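You operate a simulated robot arm through the tools that you are given. There is no shell and no other tool. Be economical: measure what you need, move in short steps, check, and stop when the job is done.

You are at the controls of a simulated robot arm. One attempt, no reset.

Task
Get the cured cube out of the cold sample mould and into the grey tray.
Fine: free the red clamp, slide the lid open and raise the cube with the lift knob; leave the heater off.

Only the result counts: the job must be done as asked and must still hold three seconds after the hand-in. Knocking over, shifting, dropping, spilling or breaking anything else fails it. A push-on lid holds only when it is set on centred and level and pressed home; a screw cap is set on level and turned clockwise until tight.

Robot
A 6-joint arm with a two-finger parallel gripper, fixed in place. Base frame: the origin is at the foot of the arm, x ahead of it, y to its left, z up; the work surface is at about z = 0.82. Readings come in m, degrees, newtons and seconds.
With the tool pointing down near the work surface it reaches from about 0.24 to 0.64 m from the base axis. Its first joint turns from -66.0 to 66.0 degrees. Payload 2.7 kg.
The tool frame sits at the grasp point between the pads (the TCP): z along the fingers, y along the line on which they close. The tips reach 0.023 m beyond it. Largest opening 0.094 m; finger width 0.038, thickness 0.01; the body of the gripper, 0.054 by 0.096 m, starts 0.039 m behind the TCP.
Orientation is that of the tool frame in the base frame, as [roll, pitch, yaw] about the fixed x, y, z axes, in that order (R = Rz(yaw) Ry(pitch) Rx(roll)). With the fingers straight down and closing along the base's y, the tool's x points along the base's -x, its y along +y and its z along -z.

Tools
- The arm moves only by the tool arm_command. Its argument "steps" is a list of rows, each a list of 7 numbers: the shift along the tool's x, y, z in m, then the turn, a rotation vector about the tool's x, y, z in degrees, then the finger opening in m, from 0 to 0.094. In form: [[tx, ty, tz, wx, wy, wz, hand], ...]. A call has 1 to 10 rows; each row shifts and turns the commanded pose from where the row before left it, along the tool's axes as they then stand. Each row takes 0.2 s and may step no farther than 0.05 m and 8.6 degrees from the row before; otherwise, or with a gripper value out of range, the whole call is refused. A pose out of reach is approached as far as the arm can. The call stops where the force on the tool passes 70 N (or 10 N more than at its start, if that is more) or the arm is blocked; 0.2 s more then pass. Each finger travels about 0.045 m/s and halts on what it meets, pressing with about 44 N; the grip force reading is that of the motor and also rises with nothing between the fingers. The clock runs only during rows and for 0.2 s after the last one: add rows that do not move to give the fingers time. It gives the time, the measured TCP pose, the force on the tool (base axes), the opening and the grip force at its end, in the units of the frame above (readings bear some noise), with the torque about the TCP (base axes, N m) and any sound that the robot's microphone picked up.
- Cameras (640 x 400 px; columns grow to the right, rows downward): "scene" is fixed at [0.0799, -0.4424, 1.3961]; the picture's right is [0.70, -0.71, 0.00], its down [-0.46, -0.46, -0.76] and it looks along [0.54, 0.53, -0.65] (base axes); focal length 280 px, centre (320, 200). "wrist" rides on the gripper at [0.086, 0.016, -0.074] in the tool frame; the picture's right is [-0.18, 0.98, 0.00], its down [-0.58, -0.11, -0.81] and it looks along [-0.79, -0.15, 0.59] (tool axes); focal length 243 px, centre (320, 200).
- snapshot(camera): a new picture of that camera. It takes no simulated time.
- point_at(camera, pixels): there is no depth. For up to 12 entries [column, row, z] of the newest picture of that camera ("zoom" is the newest enlarged one), the place [x, y] in the base frame at which the ray of that pixel passes the height z, good to about 0.002 m. It takes no simulated time.
- enlarge(camera, box): a new picture of the part [left, top, right, bottom] of that camera's present view, enlarged. It takes no simulated time.
- close_job(): hands the job in; it is judged then, once.

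Go step by step. Measure first, check grasps and placings, and put right what went wrong. The budget is 80 turns and 38 pictures, counting those below and the enlarged ones. Unless the task says otherwise, let go and move clear before handing in, and close with one line.

The tools are called after "Call:" by a JSON object that holds its "fn" and its "kwargs". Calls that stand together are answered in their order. arm_command: Moves the arm, as the interface text tells. Its arguments: {"type":"object","properties":{"steps":{"type":"array","items":{"type":"array","items":{"type":"number"}}}},"required":["steps"]} The other tools are called the same way: snapshot (camera) takes a picture; point_at (camera, pixels) gives the place at which the rays of pixels pass given heights; enlarge (camera, box) takes an enlarged picture of a part of a camera's view; close_job () hands the job in.

At the start:

```text
time_s: 0.0
tcp_pos: [0.4337, -0.074, 1.1856]
orientation: [-180.0, 0.0, -180.0]
wrist_force: [0.4, -0.7, -0.2]
torque: [0.02, 0.0, -0.01]
width: 0.0942
finger_force: 0.0
```

scene: 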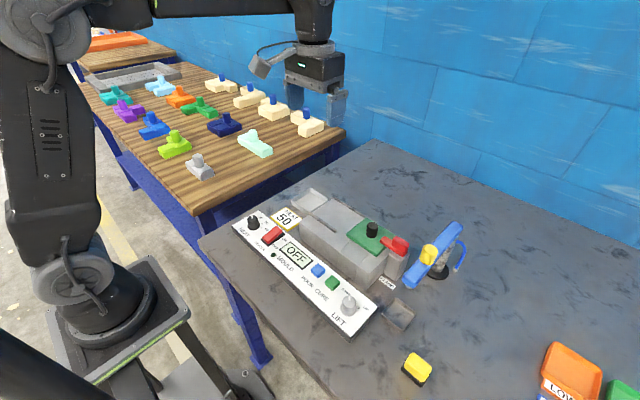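
wrist: 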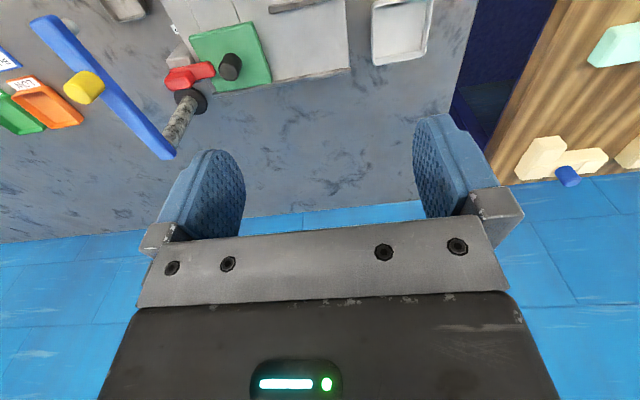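

The scene shows the mould machine around (350,240) with a green lid, red clamp (395,245) and lift knob (349,303). I'll enlarge it to see the details.

Call:
{"fn": "enlarge", "kwargs": {"camera": "scene", "box": [220, 170, 480, 340]}}

Call:
{"fn": "enlarge", "kwargs": {"camera": "wrist", "box": [0, 0, 480, 220]}}

```text
2.35 times, centred on (350, 255) of scene
```

zoom: 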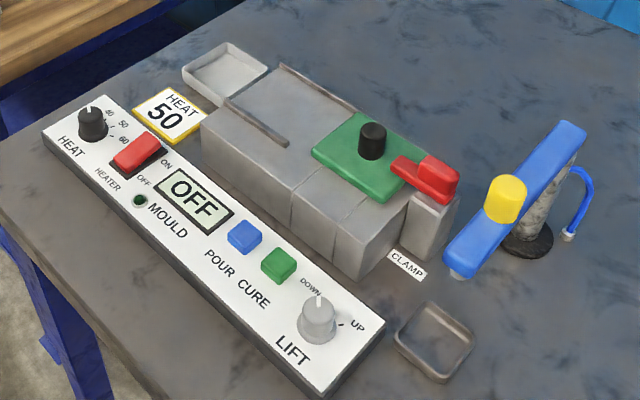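

```text
1.33 times, centred on (240, 110) of wrist
```

zoom: 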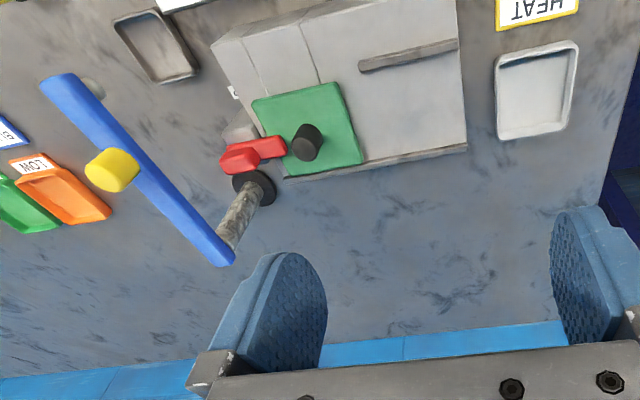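

Call:
{"fn": "point_at", "kwargs": {"camera": "scene", "pixels": [[366.2, 288.2, 0.82], [367.9, 271.2, 0.88], [367.9, 271.2, 0.86], [372.6, 224.4, 0.92], [372.1, 235.9, 0.89], [400.2, 243.1, 0.9], [349.1, 298.4, 0.87], [349.1, 310.3, 0.84], [381.9, 312.4, 0.83], [401, 332.4, 0.83], [416, 314.6, 0.83], [396.8, 298.8, 0.83]]}}

Call:
{"fn": "point_at", "kwargs": {"camera": "wrist", "pixels": [[228, 67, 0.92], [228, 67, 0.9], [230, 67, 0.88], [190, 37, 0.9], [204, 70, 0.9], [272, 80, 0.88], [205, 93, 0.88], [253, 20, 0.88], [188, 36, 0.88], [350, 72, 0.88], [268, 12, 0.88], [190, 75, 0.91]]}}

Call:
{"fn": "enlarge", "kwargs": {"camera": "scene", "box": [330, 200, 440, 270]}}

```text
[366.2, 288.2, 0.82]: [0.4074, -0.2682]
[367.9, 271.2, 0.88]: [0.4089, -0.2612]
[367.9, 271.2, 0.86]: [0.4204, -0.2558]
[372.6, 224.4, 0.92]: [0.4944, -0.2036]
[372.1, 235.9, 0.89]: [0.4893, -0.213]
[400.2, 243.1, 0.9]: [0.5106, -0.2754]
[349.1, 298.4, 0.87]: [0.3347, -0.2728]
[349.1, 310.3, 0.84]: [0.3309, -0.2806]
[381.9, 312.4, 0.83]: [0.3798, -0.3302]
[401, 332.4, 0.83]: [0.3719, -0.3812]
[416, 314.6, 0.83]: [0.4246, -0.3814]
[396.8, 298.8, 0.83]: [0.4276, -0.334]
```

```text
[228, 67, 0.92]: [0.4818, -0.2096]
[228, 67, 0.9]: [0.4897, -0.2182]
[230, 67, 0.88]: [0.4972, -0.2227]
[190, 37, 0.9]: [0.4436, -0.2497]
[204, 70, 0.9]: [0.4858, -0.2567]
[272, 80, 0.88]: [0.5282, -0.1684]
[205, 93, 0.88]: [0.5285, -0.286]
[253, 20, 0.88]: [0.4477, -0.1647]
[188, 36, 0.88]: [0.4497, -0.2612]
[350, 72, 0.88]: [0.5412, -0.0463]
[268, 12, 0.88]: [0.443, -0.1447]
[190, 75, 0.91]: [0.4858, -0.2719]
```

```text
5.71 times, centred on (385, 235) of scene
```

zoom: 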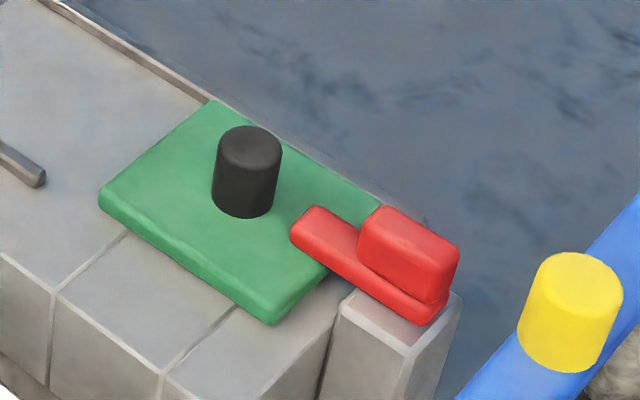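

The block, lid and panel look nearly aligned with the base axes, with the lid knob near (0.49,-0.21) and the clamp near (0.49,-0.27). I'll bring the wrist camera closer for a look at the clamp.

Call:
{"fn": "arm_command", "kwargs": {"steps": [[0.012, -0.03, 0.037, 0, 0, 0, 0.06], [0.012, -0.03, 0.037, 0, 0, 0, 0.06], [0.012, -0.03, 0.037, 0, 0, 0, 0.06], [0.012, -0.03, 0.037, 0, 0, 0, 0.06], [0.012, -0.03, 0.037, 0, 0, 0, 0.06]]}}

Call:
{"fn": "snapshot", "kwargs": {"camera": "wrist"}}

```text
time_s: 1.2
tcp_pos: [0.3758, -0.2249, 1.0015]
orientation: [180.0, 0.1, -180.0]
wrist_force: [-0.7, 0.1, -0.4]
torque: [-0.01, -0.03, 0.0]
width: 0.0601
finger_force: 0.1
```

```text
32 pictures are left
```

wrist: 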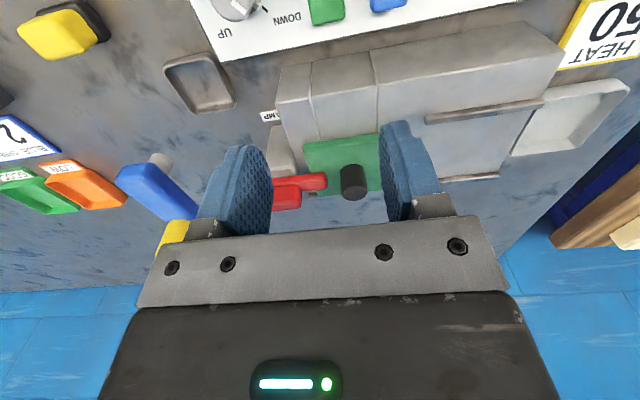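

Call:
{"fn": "enlarge", "kwargs": {"camera": "wrist", "box": [230, 90, 430, 215]}}

```text
3.20 times, centred on (330, 152) of wrist
```

zoom: 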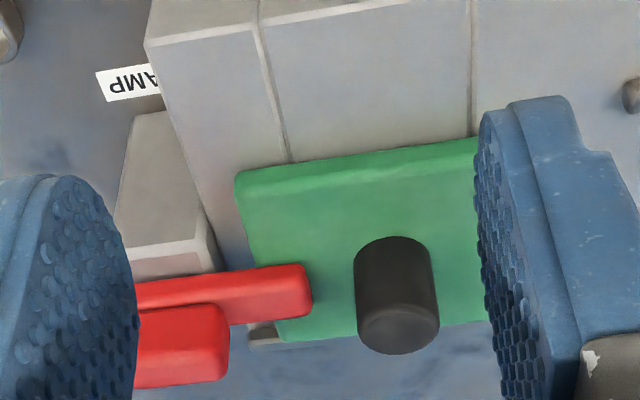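

Call:
{"fn": "point_at", "kwargs": {"camera": "zoom", "pixels": [[398, 332, 0.9], [398, 332, 0.93], [236, 173, 0.88], [236, 173, 0.9], [146, 42, 0.86], [146, 42, 0.88], [310, 268, 0.89], [310, 268, 0.91], [228, 308, 0.9], [228, 308, 0.92], [132, 258, 0.86], [132, 258, 0.88]]}}

Call:
{"fn": "point_at", "kwargs": {"camera": "scene", "pixels": [[372.7, 224.8, 0.9], [372.7, 224.8, 0.93], [376.5, 256, 0.88], [376.5, 256, 0.9], [367.9, 271.2, 0.86], [367.9, 271.2, 0.88], [383.5, 236.3, 0.89], [383.5, 236.3, 0.91], [392, 241, 0.9], [392, 241, 0.92], [399.6, 262, 0.86], [399.6, 262, 0.88]]}}

```text
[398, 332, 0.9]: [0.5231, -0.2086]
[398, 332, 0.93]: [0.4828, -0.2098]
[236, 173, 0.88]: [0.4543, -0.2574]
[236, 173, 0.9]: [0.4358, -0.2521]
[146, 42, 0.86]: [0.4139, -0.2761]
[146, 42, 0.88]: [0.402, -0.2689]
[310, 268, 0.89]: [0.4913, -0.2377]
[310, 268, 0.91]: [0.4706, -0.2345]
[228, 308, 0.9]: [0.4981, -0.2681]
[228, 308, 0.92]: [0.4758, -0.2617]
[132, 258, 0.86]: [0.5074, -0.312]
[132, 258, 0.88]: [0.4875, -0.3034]
```

```text
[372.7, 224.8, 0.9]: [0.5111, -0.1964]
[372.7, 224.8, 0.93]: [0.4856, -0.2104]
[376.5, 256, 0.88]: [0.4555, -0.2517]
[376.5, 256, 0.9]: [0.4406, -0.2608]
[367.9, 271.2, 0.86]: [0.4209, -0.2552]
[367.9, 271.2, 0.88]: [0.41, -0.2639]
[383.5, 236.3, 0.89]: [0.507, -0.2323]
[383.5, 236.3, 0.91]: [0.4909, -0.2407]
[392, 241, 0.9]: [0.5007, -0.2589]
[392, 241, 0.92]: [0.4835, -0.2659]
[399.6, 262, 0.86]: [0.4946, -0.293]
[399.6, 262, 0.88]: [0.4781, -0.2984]
```

Call:
{"fn": "point_at", "kwargs": {"camera": "scene", "pixels": [[395.2, 236.4, 0.917], [409.5, 243.2, 0.917], [406.5, 248.1, 0.917], [392, 241.1, 0.917], [383.5, 236.3, 0.902], [380, 240.5, 0.902], [404, 255.8, 0.895], [388.5, 250.5, 0.88], [399.6, 261.7, 0.88], [409.5, 251.5, 0.88], [430, 240, 0.95], [476, 268, 0.82]]}}

Call:
{"fn": "enlarge", "kwargs": {"camera": "scene", "box": [370, 210, 490, 300]}}

```text
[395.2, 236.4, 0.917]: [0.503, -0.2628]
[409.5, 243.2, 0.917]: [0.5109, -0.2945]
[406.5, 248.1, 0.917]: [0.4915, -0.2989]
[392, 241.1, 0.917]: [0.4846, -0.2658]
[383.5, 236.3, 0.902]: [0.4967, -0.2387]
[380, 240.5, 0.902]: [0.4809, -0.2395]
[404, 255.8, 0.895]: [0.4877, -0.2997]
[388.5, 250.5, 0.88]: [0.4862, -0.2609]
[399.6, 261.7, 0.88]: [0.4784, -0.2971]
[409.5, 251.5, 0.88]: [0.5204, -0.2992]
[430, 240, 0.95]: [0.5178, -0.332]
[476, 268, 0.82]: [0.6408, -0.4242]
```

```text
4.44 times, centred on (430, 255) of scene
```

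zoom: 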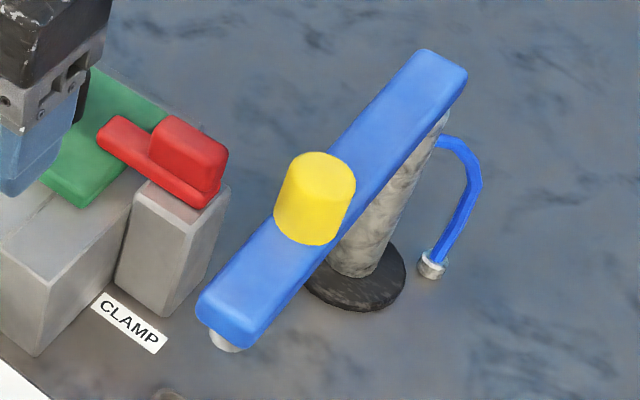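

Call:
{"fn": "point_at", "kwargs": {"camera": "scene", "pixels": [[428.9, 254.5, 0.88], [428.9, 254.5, 0.92], [428.9, 254.5, 0.96], [410, 280, 0.86], [410, 280, 0.9], [410, 280, 0.94], [438, 275, 0.83], [457, 224, 0.9], [457, 224, 0.94]]}}

Call:
{"fn": "enlarge", "kwargs": {"camera": "wrist", "box": [80, 100, 280, 260]}}

```text
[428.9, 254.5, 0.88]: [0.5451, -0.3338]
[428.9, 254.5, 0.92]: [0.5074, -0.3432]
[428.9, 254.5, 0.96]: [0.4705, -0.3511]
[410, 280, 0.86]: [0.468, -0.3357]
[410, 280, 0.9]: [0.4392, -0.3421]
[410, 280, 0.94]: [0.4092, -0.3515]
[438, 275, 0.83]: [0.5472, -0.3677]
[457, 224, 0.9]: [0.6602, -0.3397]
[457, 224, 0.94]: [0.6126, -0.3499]
```

```text
2.50 times, centred on (180, 180) of wrist
```

zoom: 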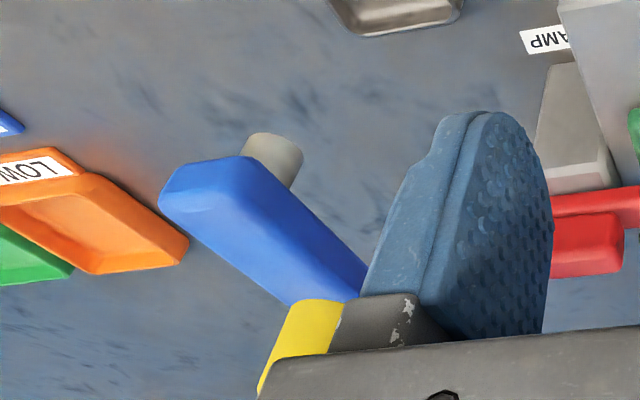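

Call:
{"fn": "point_at", "kwargs": {"camera": "zoom", "pixels": [[205, 185, 0.86], [205, 185, 0.9], [205, 185, 0.94], [310, 330, 0.92], [310, 330, 0.96], [310, 330, 1.0]]}}

Call:
{"fn": "snapshot", "kwargs": {"camera": "scene"}}

```text
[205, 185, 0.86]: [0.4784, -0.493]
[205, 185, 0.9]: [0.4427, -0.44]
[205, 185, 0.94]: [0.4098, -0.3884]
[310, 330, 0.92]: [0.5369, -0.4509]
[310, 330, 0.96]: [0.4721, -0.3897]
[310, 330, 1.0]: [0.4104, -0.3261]
```

```text
28 pictures are left
```

scene: 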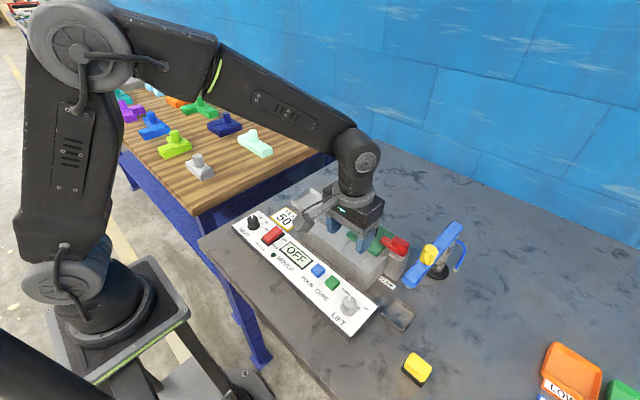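

Call:
{"fn": "point_at", "kwargs": {"camera": "scene", "pixels": [[346.5, 235.5, 0.892], [376.5, 256, 0.892], [396, 236, 0.892], [365.5, 218, 0.892], [350.5, 175.5, 0.82], [396.5, 282, 0.82], [385, 276, 0.82], [366.2, 288.2, 0.82], [305, 241, 0.82], [335, 182, 0.88]]}}

```text
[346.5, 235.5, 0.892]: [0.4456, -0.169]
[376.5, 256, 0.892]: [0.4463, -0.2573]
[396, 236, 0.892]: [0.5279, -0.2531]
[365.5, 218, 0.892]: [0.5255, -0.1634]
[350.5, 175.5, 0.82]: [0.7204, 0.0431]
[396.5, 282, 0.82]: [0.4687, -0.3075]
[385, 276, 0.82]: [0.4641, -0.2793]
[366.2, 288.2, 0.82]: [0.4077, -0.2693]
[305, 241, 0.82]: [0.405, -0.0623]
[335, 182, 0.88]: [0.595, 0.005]
```

The machine is axis-aligned and the clamp handle is centred near (0.4975,-0.280), top z≈0.917, over its post, so it probably pivots there. I'll turn the gripper 90° so it closes along x.

Call:
{"fn": "arm_command", "kwargs": {"steps": [[0, 0, 0, 0, 0, 8.5, 0.06], [0, 0, 0, 0, 0, 8.5, 0.06], [0, 0, 0, 0, 0, 8.5, 0.06], [0, 0, 0, 0, 0, 8.5, 0.06], [0, 0, 0, 0, 0, 8.5, 0.06], [0, 0, 0, 0, 0, 8.5, 0.06], [0, 0, 0, 0, 0, 8.5, 0.06], [0, 0, 0, 0, 0, 8.5, 0.06], [0, 0, 0, 0, 0, 8.5, 0.06], [0, 0, 0, 0, 0, 8.5, 0.06]]}}

```text
time_s: 3.4
tcp_pos: [0.374, -0.2242, 1.0003]
orientation: [179.9, 0.0, 94.9]
wrist_force: [-0.3, -0.2, 0.5]
torque: [-0.01, -0.01, 0.03]
width: 0.0602
finger_force: 0.0
```

Call:
{"fn": "arm_command", "kwargs": {"steps": [[0, 0, 0, 0, 0, 4.9, 0.06], [-0.0185, 0.041, 0, 0, 0, 0, 0.06], [-0.0185, 0.041, 0, 0, 0, 0, 0.06], [-0.0185, 0.041, 0, 0, 0, 0, 0.06], [0, 0, 0.03, 0, 0, 0, 0.06]]}}

Call:
{"fn": "enlarge", "kwargs": {"camera": "scene", "box": [340, 180, 460, 280]}}

Call:
{"fn": "snapshot", "kwargs": {"camera": "wrist"}}

```text
time_s: 4.6
tcp_pos: [0.4988, -0.2812, 0.971]
orientation: [179.9, 0.0, 90.1]
wrist_force: [-0.3, -0.6, 0.1]
torque: [0.03, -0.01, -0.01]
width: 0.06
finger_force: 0.0
```

```text
4.00 times, centred on (400, 230) of scene
```

zoom: 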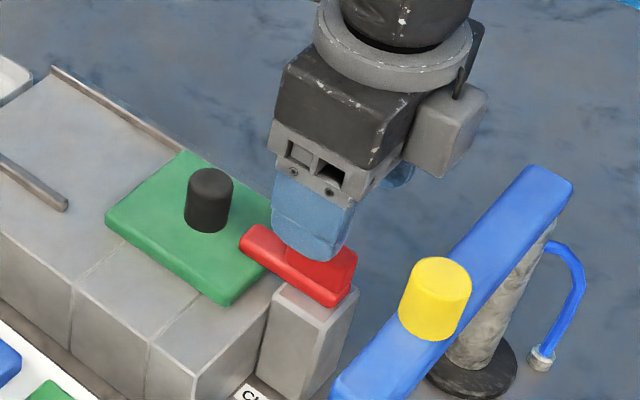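

```text
26 pictures are left
```

wrist: 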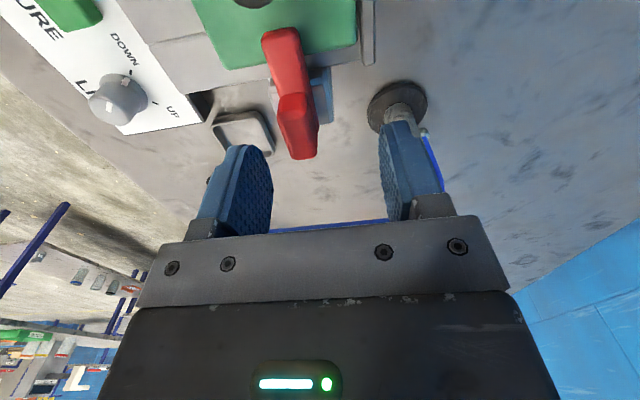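

Call:
{"fn": "point_at", "kwargs": {"camera": "wrist", "pixels": [[277, 100, 0.917], [310, 97, 0.917], [292, 158, 0.917], [317, 152, 0.917], [264, 35, 0.903], [297, 30, 0.903], [119, 97, 0.86], [119, 97, 0.88], [115, 85, 0.85]]}}

```text
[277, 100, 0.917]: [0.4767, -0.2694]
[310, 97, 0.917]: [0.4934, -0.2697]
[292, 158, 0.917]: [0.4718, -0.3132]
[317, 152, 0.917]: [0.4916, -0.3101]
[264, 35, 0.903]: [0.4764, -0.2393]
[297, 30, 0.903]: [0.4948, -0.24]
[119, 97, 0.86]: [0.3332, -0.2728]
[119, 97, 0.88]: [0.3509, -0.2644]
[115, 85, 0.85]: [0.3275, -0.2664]
```

Combining views, the handle is centred near x≈0.487, y≈-0.281, top z≈0.925. I'll shift by -0.011 in x, descend, and close gently.

Call:
{"fn": "arm_command", "kwargs": {"steps": [[0, -0.0115, 0, 0, 0, 0, 0.06], [0, 0, 0.02, 0, 0, 0, 0.06], [0, 0, 0.02, 0, 0, 0, 0.06], [0, 0, 0, 0, 0, 0, 0.03]]}}

Call:
{"fn": "snapshot", "kwargs": {"camera": "wrist"}}

```text
time_s: 5.6
tcp_pos: [0.4843, -0.2801, 0.9296]
orientation: [180.0, 0.1, 90.2]
wrist_force: [-0.1, 1.2, -0.4]
torque: [0.01, 0.01, -0.03]
width: 0.03
finger_force: 0.2
```

```text
25 pictures are left
```

wrist: 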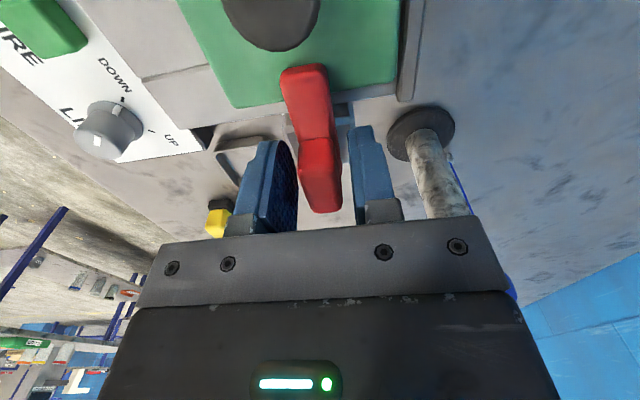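

The handle sits between the fingers, closer to the right one. Now closing.

Call:
{"fn": "arm_command", "kwargs": {"steps": [[0, 0, 0, 0, 0, 0, 0.016], [0, 0, 0, 0, 0, 0, 0.014], [0, 0, 0, 0, 0, 0, 0.012]]}}

```text
time_s: 6.4
tcp_pos: [0.4854, -0.2792, 0.9298]
orientation: [-180.0, 0.0, 90.1]
wrist_force: [1.4, 0.0, -2.3]
torque: [-0.17, -0.04, 0.0]
width: 0.0196
finger_force: 44.9
```

Gripped at a width of 0.0196 m. Now I'll turn the clamp counter-clockwise seen from above (tool wz negative) in small steps.

Call:
{"fn": "arm_command", "kwargs": {"steps": [[0, 0, 0, 0, 0, -5, 0.012], [0, 0, 0, 0, 0, -5, 0.012], [0, 0, 0, 0, 0, -5, 0.012], [0, 0, 0, 0, 0, 0, 0.012]]}}

Call:
{"fn": "snapshot", "kwargs": {"camera": "wrist"}}

```text
time_s: 7.4
tcp_pos: [0.4835, -0.2797, 0.929]
orientation: [-179.6, -0.2, 105.1]
wrist_force: [-27.4, 2.5, -2.7]
torque: [-1.23, 0.32, -0.22]
width: 0.0196
finger_force: 45.4
```

```text
24 pictures are left
```

wrist: 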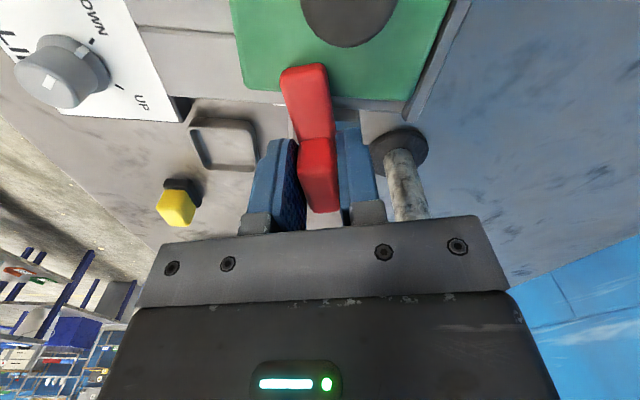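

The clamp follows the hand, but a 27 N pull toward -x shows the pivot is further toward -y than my grip. I'll relieve that by shifting in -x and reading the force.

Call:
{"fn": "arm_command", "kwargs": {"steps": [[0.0008, -0.0029, 0, 0, 0, 0, 0.012], [0, 0, 0, 0, 0, 0, 0.012]]}}

```text
time_s: 8.0
tcp_pos: [0.4831, -0.2792, 0.93]
orientation: [-179.9, -0.1, 105.0]
wrist_force: [-7.5, -11.3, -14.9]
torque: [1.3, 0.38, -0.1]
width: 0.0199
finger_force: 45.1
```

Force dropped, implying a pivot about 10 mm toward -y. I'll follow the arc: -0.0009 m tool-y per 5°.

Call:
{"fn": "arm_command", "kwargs": {"steps": [[0, -0.0009, 0, 0, 0, -5, 0.012], [0, -0.0009, 0, 0, 0, -5, 0.012], [0, -0.0009, 0, 0, 0, -5, 0.012], [0, -0.0009, 0, 0, 0, -5, 0.012], [0, -0.0009, 0, 0, 0, -5, 0.012], [0, -0.0009, 0, 0, 0, -5, 0.012]]}}

```text
time_s: 9.4
tcp_pos: [0.4789, -0.2823, 0.9313]
orientation: [179.8, 0.1, 135.1]
wrist_force: [13.0, -18.9, -25.7]
torque: [-0.19, -0.03, -0.03]
width: 0.0196
finger_force: 45.0
```

Call:
{"fn": "arm_command", "kwargs": {"steps": [[-0.0015, 0, 0.001, 0, 0, 0, 0.012], [0, -0.0009, 0, 0, 0, -5, 0.012], [0, -0.0009, 0, 0, 0, -5, 0.012], [0, -0.0009, 0, 0, 0, -5, 0.012], [0, -0.0009, 0, 0, 0, -5, 0.012], [0, -0.0009, 0, 0, 0, -5, 0.012]]}}

Call:
{"fn": "snapshot", "kwargs": {"camera": "wrist"}}

```text
time_s: 10.8
tcp_pos: [0.478, -0.2859, 0.9305]
orientation: [179.9, 0.0, 160.4]
wrist_force: [4.0, 4.6, -7.0]
torque: [0.42, 1.18, 0.04]
width: 0.0197
finger_force: 44.6
```

```text
23 pictures are left
```

wrist: 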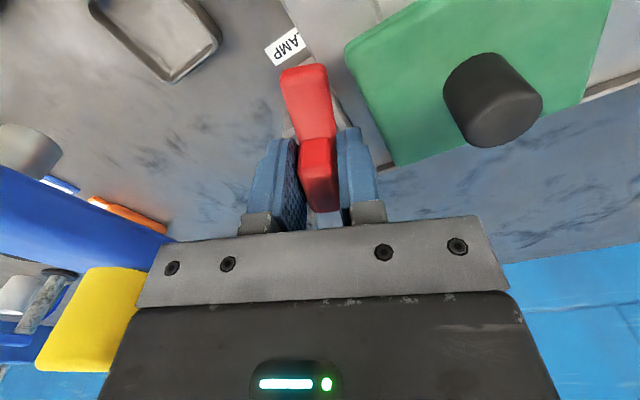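

The bar is clear of the lid now; forces are low. I'll go on to about 90°.

Call:
{"fn": "arm_command", "kwargs": {"steps": [[0, -0.0009, 0, 0, 0, -5, 0.012], [0, -0.0009, 0, 0, 0, -5, 0.012], [0, -0.0009, 0, 0, 0, -5, 0.012], [0, -0.0009, 0, 0, 0, -5, 0.012], [0, 0, 0, 0, 0, 0, 0.012]]}}

```text
time_s: 12.0
tcp_pos: [0.4758, -0.2889, 0.9299]
orientation: [179.9, 0.0, -179.9]
wrist_force: [2.1, 23.0, 0.1]
torque: [0.58, 1.03, 0.23]
width: 0.0202
finger_force: 44.5
```

Clamp is swung to 90°. I'll release, rise, and move above the lid knob at (0.484,-0.210).

Call:
{"fn": "arm_command", "kwargs": {"steps": [[0, 0, 0, 0, 0, 0, 0.04], [0, 0, 0, 0, 0, 0, 0.04], [0, 0, -0.03, 0, 0, 0, 0.05], [0, 0, -0.03, 0, 0, 0, 0.05], [-0.004, 0.039, 0, 0, 0, 0, 0.05], [-0.004, 0.039, 0, 0, 0, 0, 0.05]]}}

Call:
{"fn": "snapshot", "kwargs": {"camera": "wrist"}}

Call:
{"fn": "enlarge", "kwargs": {"camera": "scene", "box": [330, 170, 460, 290]}}

```text
time_s: 13.4
tcp_pos: [0.4839, -0.2129, 0.9899]
orientation: [-179.9, 0.0, -179.9]
wrist_force: [-0.5, 1.0, -0.6]
torque: [-0.01, 0.02, -0.02]
width: 0.0499
finger_force: 0.2
```

```text
22 pictures are left
```

wrist: 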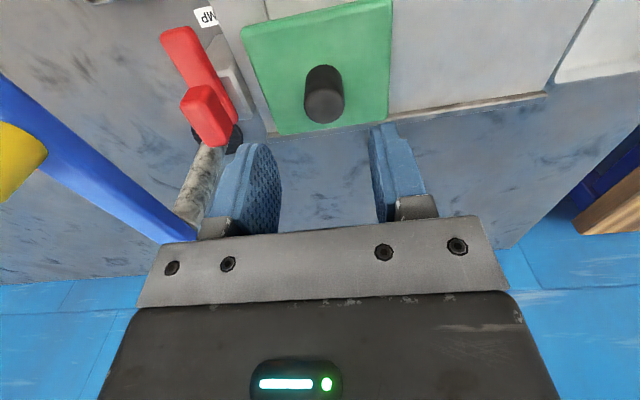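

```text
3.33 times, centred on (395, 230) of scene
```

zoom: 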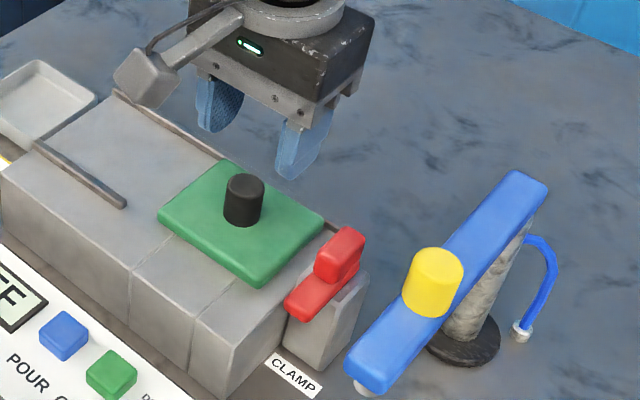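

Call:
{"fn": "point_at", "kwargs": {"camera": "wrist", "pixels": [[325, 106, 0.93], [325, 106, 0.92], [242, 30, 0.892], [391, 5, 0.892], [272, 135, 0.892]]}}

```text
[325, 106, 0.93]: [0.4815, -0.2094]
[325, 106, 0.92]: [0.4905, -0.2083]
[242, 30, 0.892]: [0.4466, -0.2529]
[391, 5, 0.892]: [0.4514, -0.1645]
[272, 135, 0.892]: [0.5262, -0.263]
```

The knob is at (0.482,-0.209) and the fingers straddle it. Descend and close.

Call:
{"fn": "arm_command", "kwargs": {"steps": [[0.001, 0.003, 0.03, 0, 0, 0, 0.05], [0, 0, 0.034, 0, 0, 0, 0.05], [0, 0, 0, 0, 0, 0, 0.03], [0, 0, 0, 0, 0, 0, 0.02], [0, 0, 0, 0, 0, 0, 0.018]]}}

```text
time_s: 14.6
tcp_pos: [0.4841, -0.2099, 0.9273]
orientation: [179.9, 0.0, -179.9]
wrist_force: [-1.1, 9.0, 0.0]
torque: [-0.37, -0.32, -0.01]
width: 0.0257
finger_force: 45.6
```

Knob gripped at 0.0257 m. Now I'll slide the lid in +y in small steps.

Call:
{"fn": "arm_command", "kwargs": {"steps": [[0, 0.012, 0, 0, 0, 0, 0.018], [0, 0.012, 0, 0, 0, 0, 0.018], [0, 0.012, 0, 0, 0, 0, 0.018], [0, 0.012, 0, 0, 0, 0, 0.018]]}}

Call:
{"fn": "enlarge", "kwargs": {"camera": "scene", "box": [280, 170, 430, 290]}}

```text
time_s: 15.6
tcp_pos: [0.4833, -0.1594, 0.9264]
orientation: [180.0, 0.0, -179.9]
wrist_force: [9.3, -0.4, -3.6]
torque: [0.41, -0.3, 0.05]
width: 0.0255
finger_force: 44.9
```

```text
3.33 times, centred on (355, 230) of scene
```

zoom: 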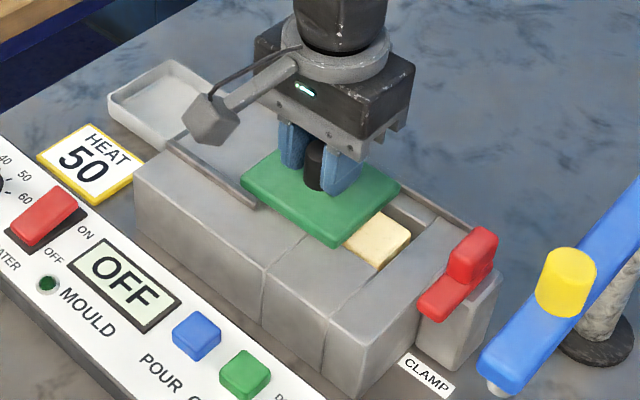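

The lid slides and the cream cube shows at zoom (378,238). Continue opening.

Call:
{"fn": "arm_command", "kwargs": {"steps": [[0, 0.012, 0, 0, 0, 0, 0.018], [0, 0.012, 0, 0, 0, 0, 0.018], [0, 0.012, 0, 0, 0, 0, 0.018], [0, 0.012, 0, 0, 0, 0, 0.018]]}}

Call:
{"fn": "enlarge", "kwargs": {"camera": "scene", "box": [280, 170, 430, 290]}}

```text
time_s: 16.6
tcp_pos: [0.4831, -0.1135, 0.927]
orientation: [-180.0, 0.2, -179.9]
wrist_force: [22.8, 1.2, -9.9]
torque: [0.55, -0.09, 0.15]
width: 0.0255
finger_force: 45.4
```

```text
3.33 times, centred on (355, 230) of scene
```

zoom: 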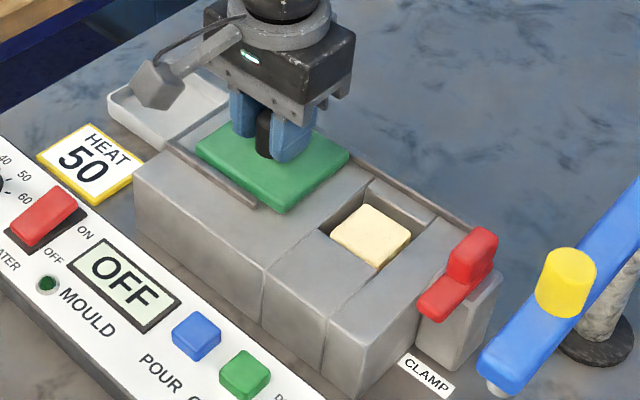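

Cavity is open; I'll go a little further for clearance, easing the x load.

Call:
{"fn": "arm_command", "kwargs": {"steps": [[-0.0015, 0.008, 0, 0, 0, 0, 0.018], [0, 0.008, 0, 0, 0, 0, 0.018], [0, 0.006, 0, 0, 0, 0, 0.018]]}}

```text
time_s: 17.3
tcp_pos: [0.4834, -0.1098, 0.9271]
orientation: [-179.1, 0.2, 179.6]
wrist_force: [6.0, -14.2, -5.1]
torque: [0.63, 0.19, 0.06]
width: 0.0259
finger_force: 44.5
stopped in row 3: the force on the tool passed its limit at 77 N (the readings are from after the stop); the commanded pose is now the measured one
```

The lid hit its end stop at y≈-0.110. I'll let go, rise, and move over the lift knob at about (0.337,-0.271).

Call:
{"fn": "arm_command", "kwargs": {"steps": [[0, 0, 0, 0, 0, 0, 0.045], [0, 0, 0, 0, 0, 0, 0.05], [0, 0, -0.04, 0, 0, 0, 0.05], [0, 0, -0.03, 0, 0, 0, 0.05], [0.029, -0.032, 0, 0, 0, 0, 0.05], [0.029, -0.032, 0, 0, 0, 0, 0.05], [0.029, -0.032, 0, 0, 0, 0, 0.05], [0.029, -0.032, 0, 0, 0, 0, 0.05], [0.03, -0.033, 0, 0, 0, 0, 0.05], [0, 0, 0.03, 0, 0, 0, 0.05]]}}

Call:
{"fn": "snapshot", "kwargs": {"camera": "wrist"}}

Call:
{"fn": "enlarge", "kwargs": {"camera": "scene", "box": [290, 200, 430, 340]}}

```text
time_s: 19.5
tcp_pos: [0.3376, -0.2695, 0.9688]
orientation: [-179.1, 0.1, 179.8]
wrist_force: [0.5, 0.4, 0.1]
torque: [0.0, 0.01, -0.01]
width: 0.0501
finger_force: 0.0
```

```text
18 pictures are left
```

wrist: 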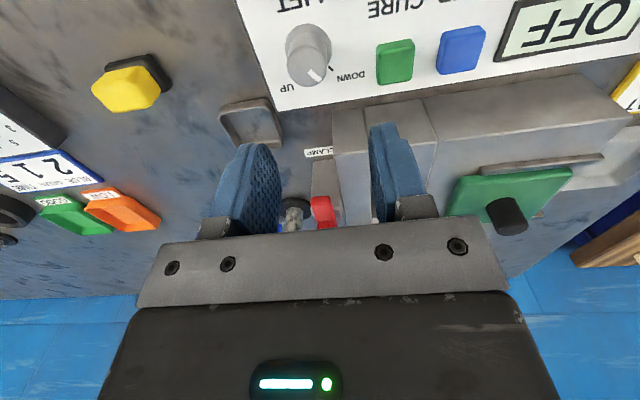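

```text
2.86 times, centred on (360, 270) of scene
```

zoom: 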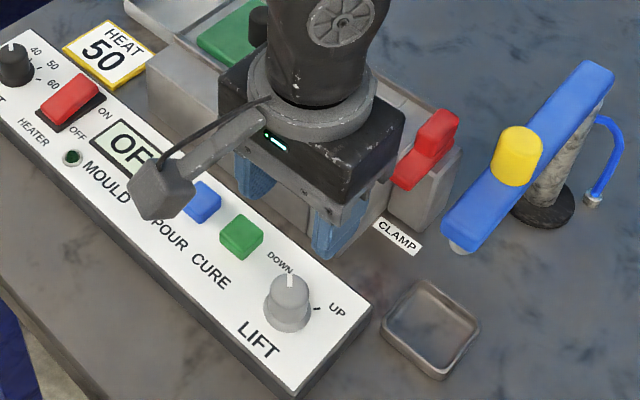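

Call:
{"fn": "enlarge", "kwargs": {"camera": "wrist", "box": [240, 0, 400, 120]}}

```text
3.33 times, centred on (320, 60) of wrist
```

zoom: 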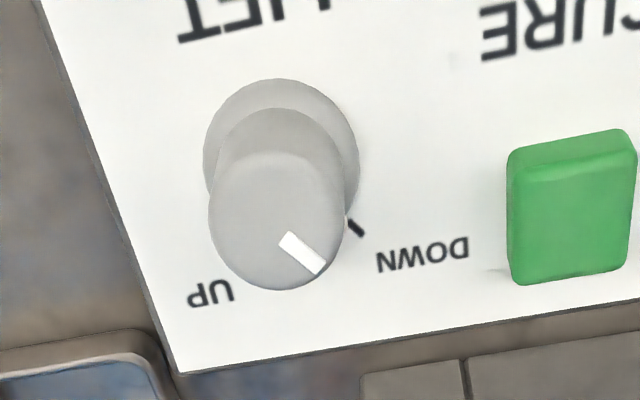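

Call:
{"fn": "point_at", "kwargs": {"camera": "zoom", "pixels": [[277, 220, 0.86], [277, 220, 0.87], [277, 220, 0.88], [281, 157, 0.84], [281, 157, 0.83], [320, 268, 0.87], [210, 220, 0.87], [345, 215, 0.87], [346, 216, 0.84], [362, 235, 0.84], [190, 300, 0.84]]}}

Call:
{"fn": "point_at", "kwargs": {"camera": "scene", "pixels": [[349.5, 299, 0.86], [349.5, 299, 0.87], [349.5, 299, 0.88], [348.5, 311, 0.84], [348.5, 311, 0.83]]}}

```text
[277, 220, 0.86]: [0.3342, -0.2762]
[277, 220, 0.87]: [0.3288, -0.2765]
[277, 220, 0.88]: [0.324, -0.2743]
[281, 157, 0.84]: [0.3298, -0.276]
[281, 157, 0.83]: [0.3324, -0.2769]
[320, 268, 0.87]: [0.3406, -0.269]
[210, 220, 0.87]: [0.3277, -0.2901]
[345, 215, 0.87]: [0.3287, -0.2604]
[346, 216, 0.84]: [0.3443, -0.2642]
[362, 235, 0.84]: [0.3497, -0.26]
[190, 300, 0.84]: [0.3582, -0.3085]
```

```text
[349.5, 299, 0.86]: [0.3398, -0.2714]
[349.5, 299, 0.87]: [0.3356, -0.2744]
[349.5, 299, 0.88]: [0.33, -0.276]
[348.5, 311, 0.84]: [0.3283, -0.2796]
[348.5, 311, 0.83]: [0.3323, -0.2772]
```

The lift knob centre is about (0.331,-0.276), top z≈0.87; the pointer is at DOWN (+40°) and UP lies near -45°, so turn clockwise about 85–90°. Go down onto it and grip.

Call:
{"fn": "arm_command", "kwargs": {"steps": [[0.0065, -0.0065, 0.02, -0.9, 0, 0, 0.05], [0, 0, 0.04, 0, 0, 0, 0.05], [0, 0, 0.034, 0, 0, 0, 0.05], [0, 0, 0, 0, 0, 0, 0.035], [0, 0, 0, 0, 0, 0, 0.022], [0, 0, 0, 0, 0, 0, 0.02]]}}

```text
time_s: 20.9
tcp_pos: [0.3322, -0.2755, 0.8744]
orientation: [-179.9, 0.2, 179.9]
wrist_force: [-2.1, -34.1, -10.3]
torque: [-0.6, -0.31, 0.09]
width: 0.0353
finger_force: 17.4
```

Call:
{"fn": "arm_command", "kwargs": {"steps": [[0, 0, 0, 0, 0, 0, 0.02], [0, -0.0015, 0, 0, 0, 0, 0.02]]}}

Call:
{"fn": "snapshot", "kwargs": {"camera": "wrist"}}

```text
time_s: 21.5
tcp_pos: [0.3329, -0.2754, 0.8743]
orientation: [-179.9, 0.2, 180.0]
wrist_force: [3.1, -23.7, 2.4]
torque: [-0.17, 0.26, 0.14]
width: 0.0306
finger_force: 12.2
```

```text
15 pictures are left
```

wrist: 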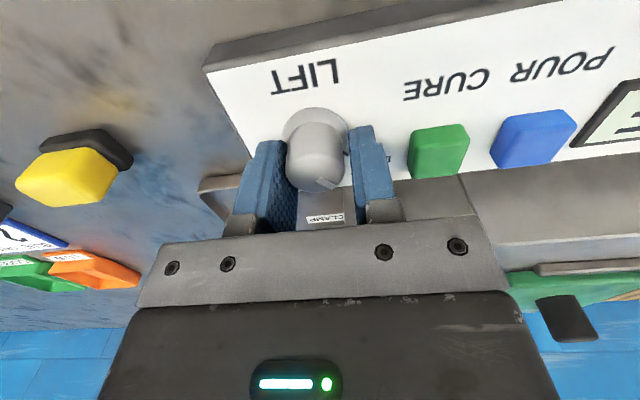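

Call:
{"fn": "arm_command", "kwargs": {"steps": [[0, -0.0015, 0, 0, 0, 0, 0.02], [0, 0, 0, 0, 0, 0, 0.02], [0, 0, 0, 0, 0, 0, 0.02]]}}

```text
time_s: 22.3
tcp_pos: [0.3325, -0.2766, 0.8745]
orientation: [-180.0, 0.2, 179.8]
wrist_force: [2.3, -15.4, 9.1]
torque: [-0.52, 0.09, 0.08]
width: 0.0279
finger_force: 32.7
```

Width is 0.0279 with grip force rising: the knob is held. I'll turn clockwise (+wz) in small steps.

Call:
{"fn": "arm_command", "kwargs": {"steps": [[0, -0.001, 0, 0, 0, 0, 0.02], [0, 0, 0, 0, 0, 0, 0.02], [0, 0, 0, 0, 0, 6, 0.02], [0, 0, 0, 0, 0, 6, 0.02], [0, 0, 0, 0, 0, 6, 0.02], [0, 0, 0, 0, 0, 6, 0.02], [0, 0, 0, 0, 0, 0, 0.02]]}}

Call:
{"fn": "snapshot", "kwargs": {"camera": "wrist"}}

```text
time_s: 23.9
tcp_pos: [0.3316, -0.2787, 0.8751]
orientation: [179.9, 0.1, 155.7]
wrist_force: [22.4, -8.0, -9.7]
torque: [-0.33, 0.79, -0.02]
width: 0.0279
finger_force: 45.5
```

```text
14 pictures are left
```

wrist: 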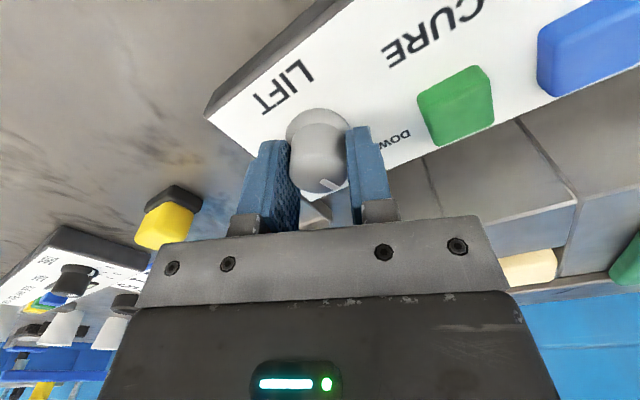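

The pointer turns with the hand and the cube appears to be rising at (530,265). Ease x slightly and continue.

Call:
{"fn": "arm_command", "kwargs": {"steps": [[-0.0014, 0.0006, 0, 0, 0, 6, 0.02], [0, 0, 0, 0, 0, 6, 0.02], [0, 0, 0, 0, 0, 6, 0.02], [0, 0, 0, 0, 0, 6, 0.02], [0, 0, 0, 0, 0, 6, 0.02], [0, 0, 0, 0, 0, 6, 0.02], [0, 0, 0, 0, 0, 6, 0.02], [0, 0, 0, 0, 0, 0, 0.02]]}}

Call:
{"fn": "snapshot", "kwargs": {"camera": "wrist"}}

```text
time_s: 25.7
tcp_pos: [0.329, -0.2802, 0.8738]
orientation: [180.0, -0.1, 113.6]
wrist_force: [-21.5, -26.3, -3.5]
torque: [-0.72, -0.47, 0.12]
width: 0.028
finger_force: 45.0
```

```text
13 pictures are left
```

wrist: 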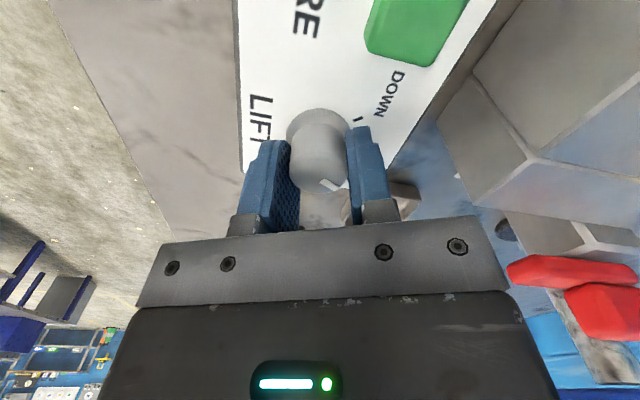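

Call:
{"fn": "arm_command", "kwargs": {"steps": [[-0.001, -0.0015, 0, 0, 0, 5, 0.02], [0, 0, 0, 0, 0, 5, 0.02], [0, 0, 0, 0, 0, 5, 0.02], [0, 0, 0, 0, 0, 5, 0.02], [0, 0, 0, 0, 0, 0, 0.02]]}}

Call:
{"fn": "enlarge", "kwargs": {"camera": "scene", "box": [290, 190, 430, 330]}}

```text
time_s: 26.9
tcp_pos: [0.3284, -0.2803, 0.8756]
orientation: [-179.8, -0.3, 93.6]
wrist_force: [-28.9, -11.8, -6.3]
torque: [0.13, 0.14, 0.31]
width: 0.0278
finger_force: 44.9
```

```text
2.86 times, centred on (360, 260) of scene
```

zoom: 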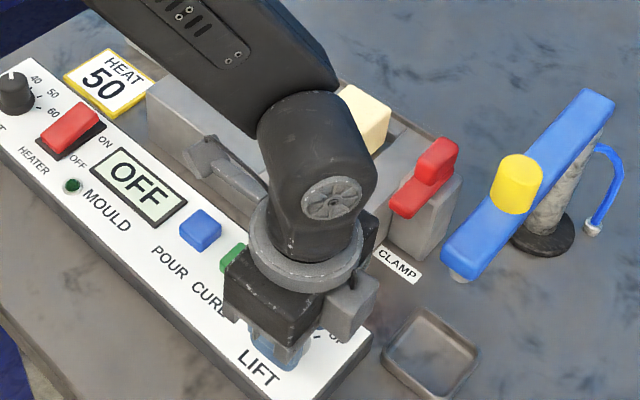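

The cube now stands well above the block. Release the knob, rise, and turn the hand back to yaw 180.

Call:
{"fn": "arm_command", "kwargs": {"steps": [[0, 0, 0, 0, 0, 0, 0.04], [0, 0, 0, 0, 0, 0, 0.06], [0, 0, -0.04, 0, 0, 0, 0.07], [0, 0, -0.045, 0, 0, 0, 0.08], [0, 0, -0.045, 0, 0, 0, 0.08], [0, 0, -0.03, 0, 0, -7, 0.08], [0, 0, 0, 0, 0, -8, 0.08], [0, 0, 0, 0, 0, -8, 0.08], [0, 0, 0, 0, 0, -8, 0.08]]}}

Call:
{"fn": "arm_command", "kwargs": {"steps": [[0, 0, 0, 0, 0, -8, 0.08], [0, 0, 0, 0, 0, -8, 0.08], [0, 0, 0, 0, 0, -8, 0.08], [0, 0, 0, 0, 0, -8, 0.08], [0, 0, 0, 0, 0, -8, 0.08], [0, 0, 0, 0, 0, -8, 0.08], [0, 0, 0, 0, 0, -7.4, 0.08]]}}

Call:
{"fn": "snapshot", "kwargs": {"camera": "wrist"}}

Call:
{"fn": "enlarge", "kwargs": {"camera": "scene", "box": [280, 180, 440, 340]}}

```text
time_s: 28.9
tcp_pos: [0.3297, -0.2798, 1.0343]
orientation: [179.9, 0.1, 125.0]
wrist_force: [0.1, 0.3, -0.2]
torque: [0.02, -0.02, 0.02]
width: 0.0801
finger_force: 0.1
```

```text
time_s: 30.5
tcp_pos: [0.3312, -0.2811, 1.0359]
orientation: [179.9, 0.1, -179.7]
wrist_force: [0.4, 0.0, 0.7]
torque: [0.01, 0.0, 0.02]
width: 0.0802
finger_force: 0.0
```

```text
11 pictures are left
```

wrist: 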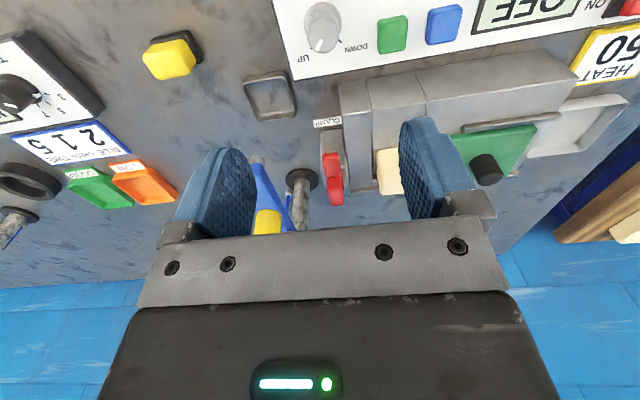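

```text
2.50 times, centred on (360, 260) of scene
```

zoom: 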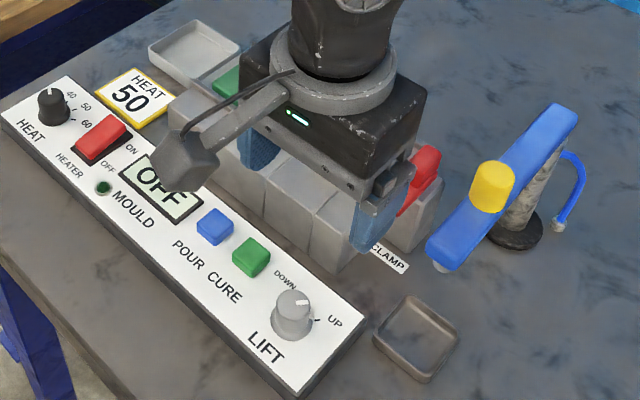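

The pointer seems only part way to UP. I'll shift so the cube is in view and check how high it stands.

Call:
{"fn": "arm_command", "kwargs": {"steps": [[-0.02, 0.035, 0, 0, 0, 0, 0.08], [-0.02, 0.035, 0, 0, 0, 0, 0.08]]}}

Call:
{"fn": "snapshot", "kwargs": {"camera": "wrist"}}

Call:
{"fn": "snapshot", "kwargs": {"camera": "scene"}}

```text
time_s: 31.1
tcp_pos: [0.371, -0.2109, 1.036]
orientation: [179.9, 0.1, -179.8]
wrist_force: [-0.1, 1.5, 0.2]
torque: [-0.02, 0.02, 0.02]
width: 0.0802
finger_force: 0.0
```

```text
9 pictures are left
```

wrist: 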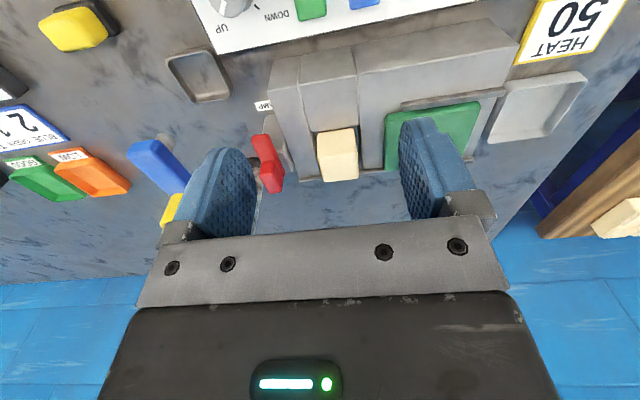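

```text
8 pictures are left
```

scene: 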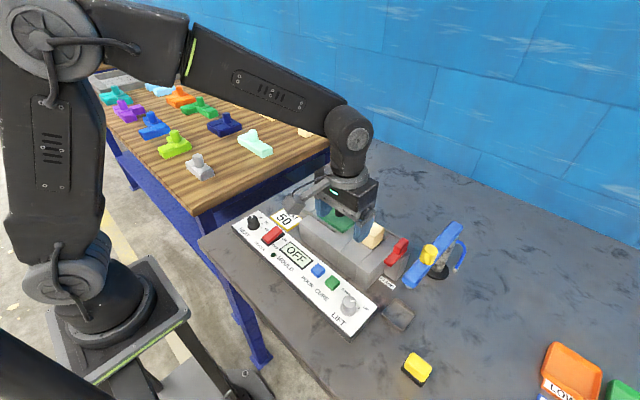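

Call:
{"fn": "enlarge", "kwargs": {"camera": "wrist", "box": [160, 40, 400, 190]}}

Call:
{"fn": "enlarge", "kwargs": {"camera": "scene", "box": [270, 180, 430, 335]}}

```text
2.67 times, centred on (280, 115) of wrist
```

zoom: 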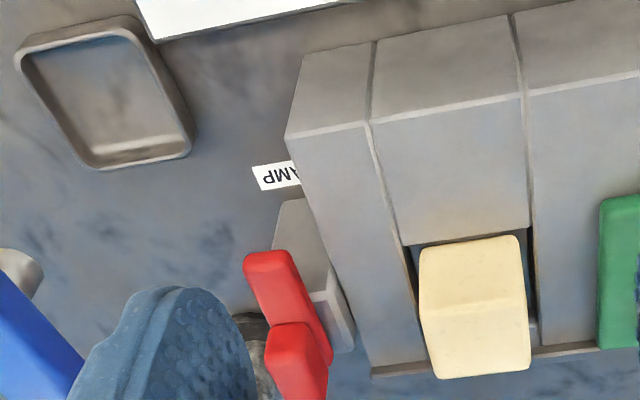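

```text
2.58 times, centred on (350, 258) of scene
```

zoom: 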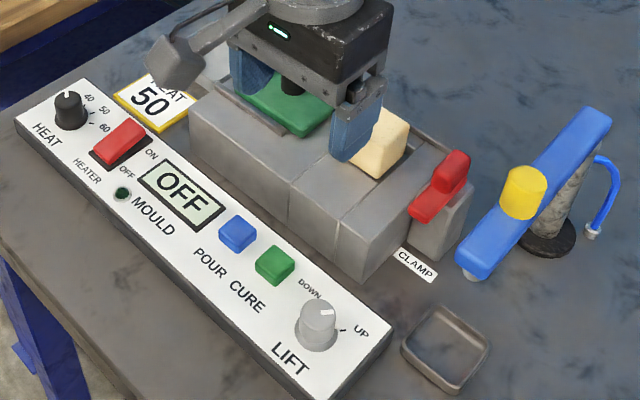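

Call:
{"fn": "point_at", "kwargs": {"camera": "wrist", "pixels": [[318.6, 157, 0.91], [357.6, 149.5, 0.91], [359.1, 178, 0.91], [324.6, 181.7, 0.91], [318.6, 157, 0.92], [357.6, 149.5, 0.92], [359.1, 178, 0.92], [324.6, 181.7, 0.92], [317.5, 133, 0.88], [355, 128.5, 0.88]]}}

Call:
{"fn": "point_at", "kwargs": {"camera": "scene", "pixels": [[384.1, 227.8, 0.91], [384.1, 227.8, 0.92], [373, 213.5, 0.91], [373, 213.5, 0.92], [372.1, 249.5, 0.88]]}}

Call:
{"fn": "enlarge", "kwargs": {"camera": "scene", "box": [355, 200, 415, 260]}}

```text
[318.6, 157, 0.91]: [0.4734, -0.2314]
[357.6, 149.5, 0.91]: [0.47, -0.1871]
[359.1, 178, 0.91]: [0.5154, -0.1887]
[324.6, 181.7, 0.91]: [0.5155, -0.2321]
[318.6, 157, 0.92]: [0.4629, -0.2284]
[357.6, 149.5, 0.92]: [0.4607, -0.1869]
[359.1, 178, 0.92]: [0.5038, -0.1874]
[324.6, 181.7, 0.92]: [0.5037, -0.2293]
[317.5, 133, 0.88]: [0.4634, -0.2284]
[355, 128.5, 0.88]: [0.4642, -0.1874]
```

```text
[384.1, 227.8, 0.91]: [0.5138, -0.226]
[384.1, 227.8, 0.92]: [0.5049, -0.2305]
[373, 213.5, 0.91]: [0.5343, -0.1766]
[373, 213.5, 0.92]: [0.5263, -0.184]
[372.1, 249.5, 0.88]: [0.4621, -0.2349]
```

```text
6.67 times, centred on (385, 230) of scene
```

zoom: 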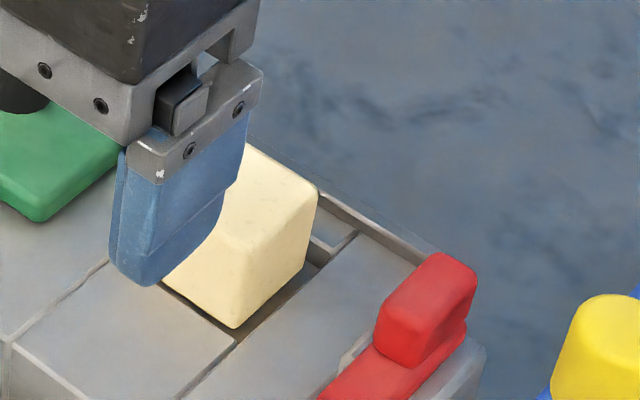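

Cube is fully raised: 42 mm, centre (0.483,-0.2085), top z≈0.92. Before gripping, let me measure the two trays: the light grey one by HEAT and the small dark one, which appears to be under the blue tap.

Call:
{"fn": "point_at", "kwargs": {"camera": "scene", "pixels": [[291.3, 199.7, 0.84], [308.3, 213.7, 0.84], [327.9, 200.5, 0.84], [310.9, 187.8, 0.84], [410, 317, 0.84]]}}

Call:
{"fn": "point_at", "kwargs": {"camera": "wrist", "pixels": [[503, 82, 0.84], [586, 72, 0.84], [548, 136, 0.84], [488, 142, 0.84], [165, 58, 0.84], [213, 48, 0.84], [229, 97, 0.84], [194, 103, 0.84]]}}

Call:
{"fn": "arm_command", "kwargs": {"steps": [[0, 0, 0, 0, 0, 0, 0.062], [-0.04, 0, 0, 0, 0, 0, 0.062], [-0.04, 0.001, 0, 0, 0, 0, 0.062], [-0.032, 0.001, 0.02, 0, 0, 0, 0.062], [0, 0, 0.04, 0, 0, 0, 0.062]]}}

Call:
{"fn": "snapshot", "kwargs": {"camera": "wrist"}}

```text
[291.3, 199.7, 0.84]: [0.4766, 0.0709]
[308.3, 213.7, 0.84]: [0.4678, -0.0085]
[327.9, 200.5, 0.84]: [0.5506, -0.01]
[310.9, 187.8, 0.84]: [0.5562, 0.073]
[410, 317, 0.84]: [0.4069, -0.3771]
```

```text
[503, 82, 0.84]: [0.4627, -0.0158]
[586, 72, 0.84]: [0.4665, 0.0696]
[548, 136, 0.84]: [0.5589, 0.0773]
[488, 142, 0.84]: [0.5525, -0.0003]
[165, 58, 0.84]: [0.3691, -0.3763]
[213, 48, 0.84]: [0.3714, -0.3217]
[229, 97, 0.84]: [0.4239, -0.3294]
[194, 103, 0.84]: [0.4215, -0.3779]
```

```text
time_s: 32.3
tcp_pos: [0.4819, -0.2069, 0.9765]
orientation: [180.0, 0.1, -179.8]
wrist_force: [1.0, 0.0, 0.6]
torque: [-0.01, -0.02, 0.0]
width: 0.062
finger_force: 0.1
```

```text
4 pictures are left
```

wrist: 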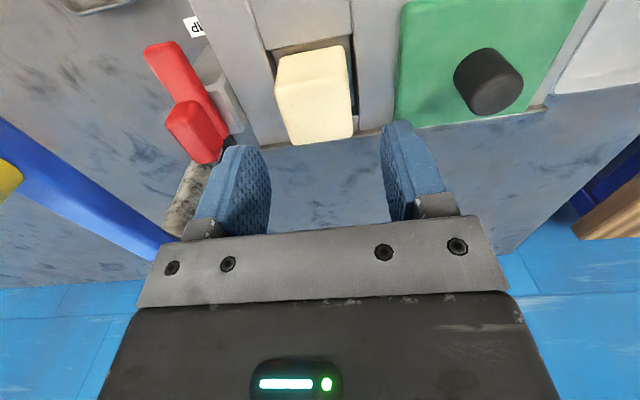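

The light grey tray is about 85 mm square, centred (0.511,0.032), and is the suitable one; the 50 mm dark one is the tap's drip tray. Now descend on the cube and grip.

Call:
{"fn": "arm_command", "kwargs": {"steps": [[0, -0.0015, 0.03, 0, 0, 0, 0.062], [0, 0, 0.032, 0, 0, 0, 0.062], [0, 0, 0, 0, 0, 0, 0.05], [0, 0, 0, 0, 0, 0, 0.04], [0, 0, 0, 0, 0, 0, 0.036], [0, 0, 0, 0, 0, 0, 0.036]]}}

```text
time_s: 33.7
tcp_pos: [0.4838, -0.2087, 0.9145]
orientation: [179.9, 0.0, -179.8]
wrist_force: [0.4, 0.4, -0.2]
torque: [0.04, -0.01, 0.01]
width: 0.0428
finger_force: 43.9
```

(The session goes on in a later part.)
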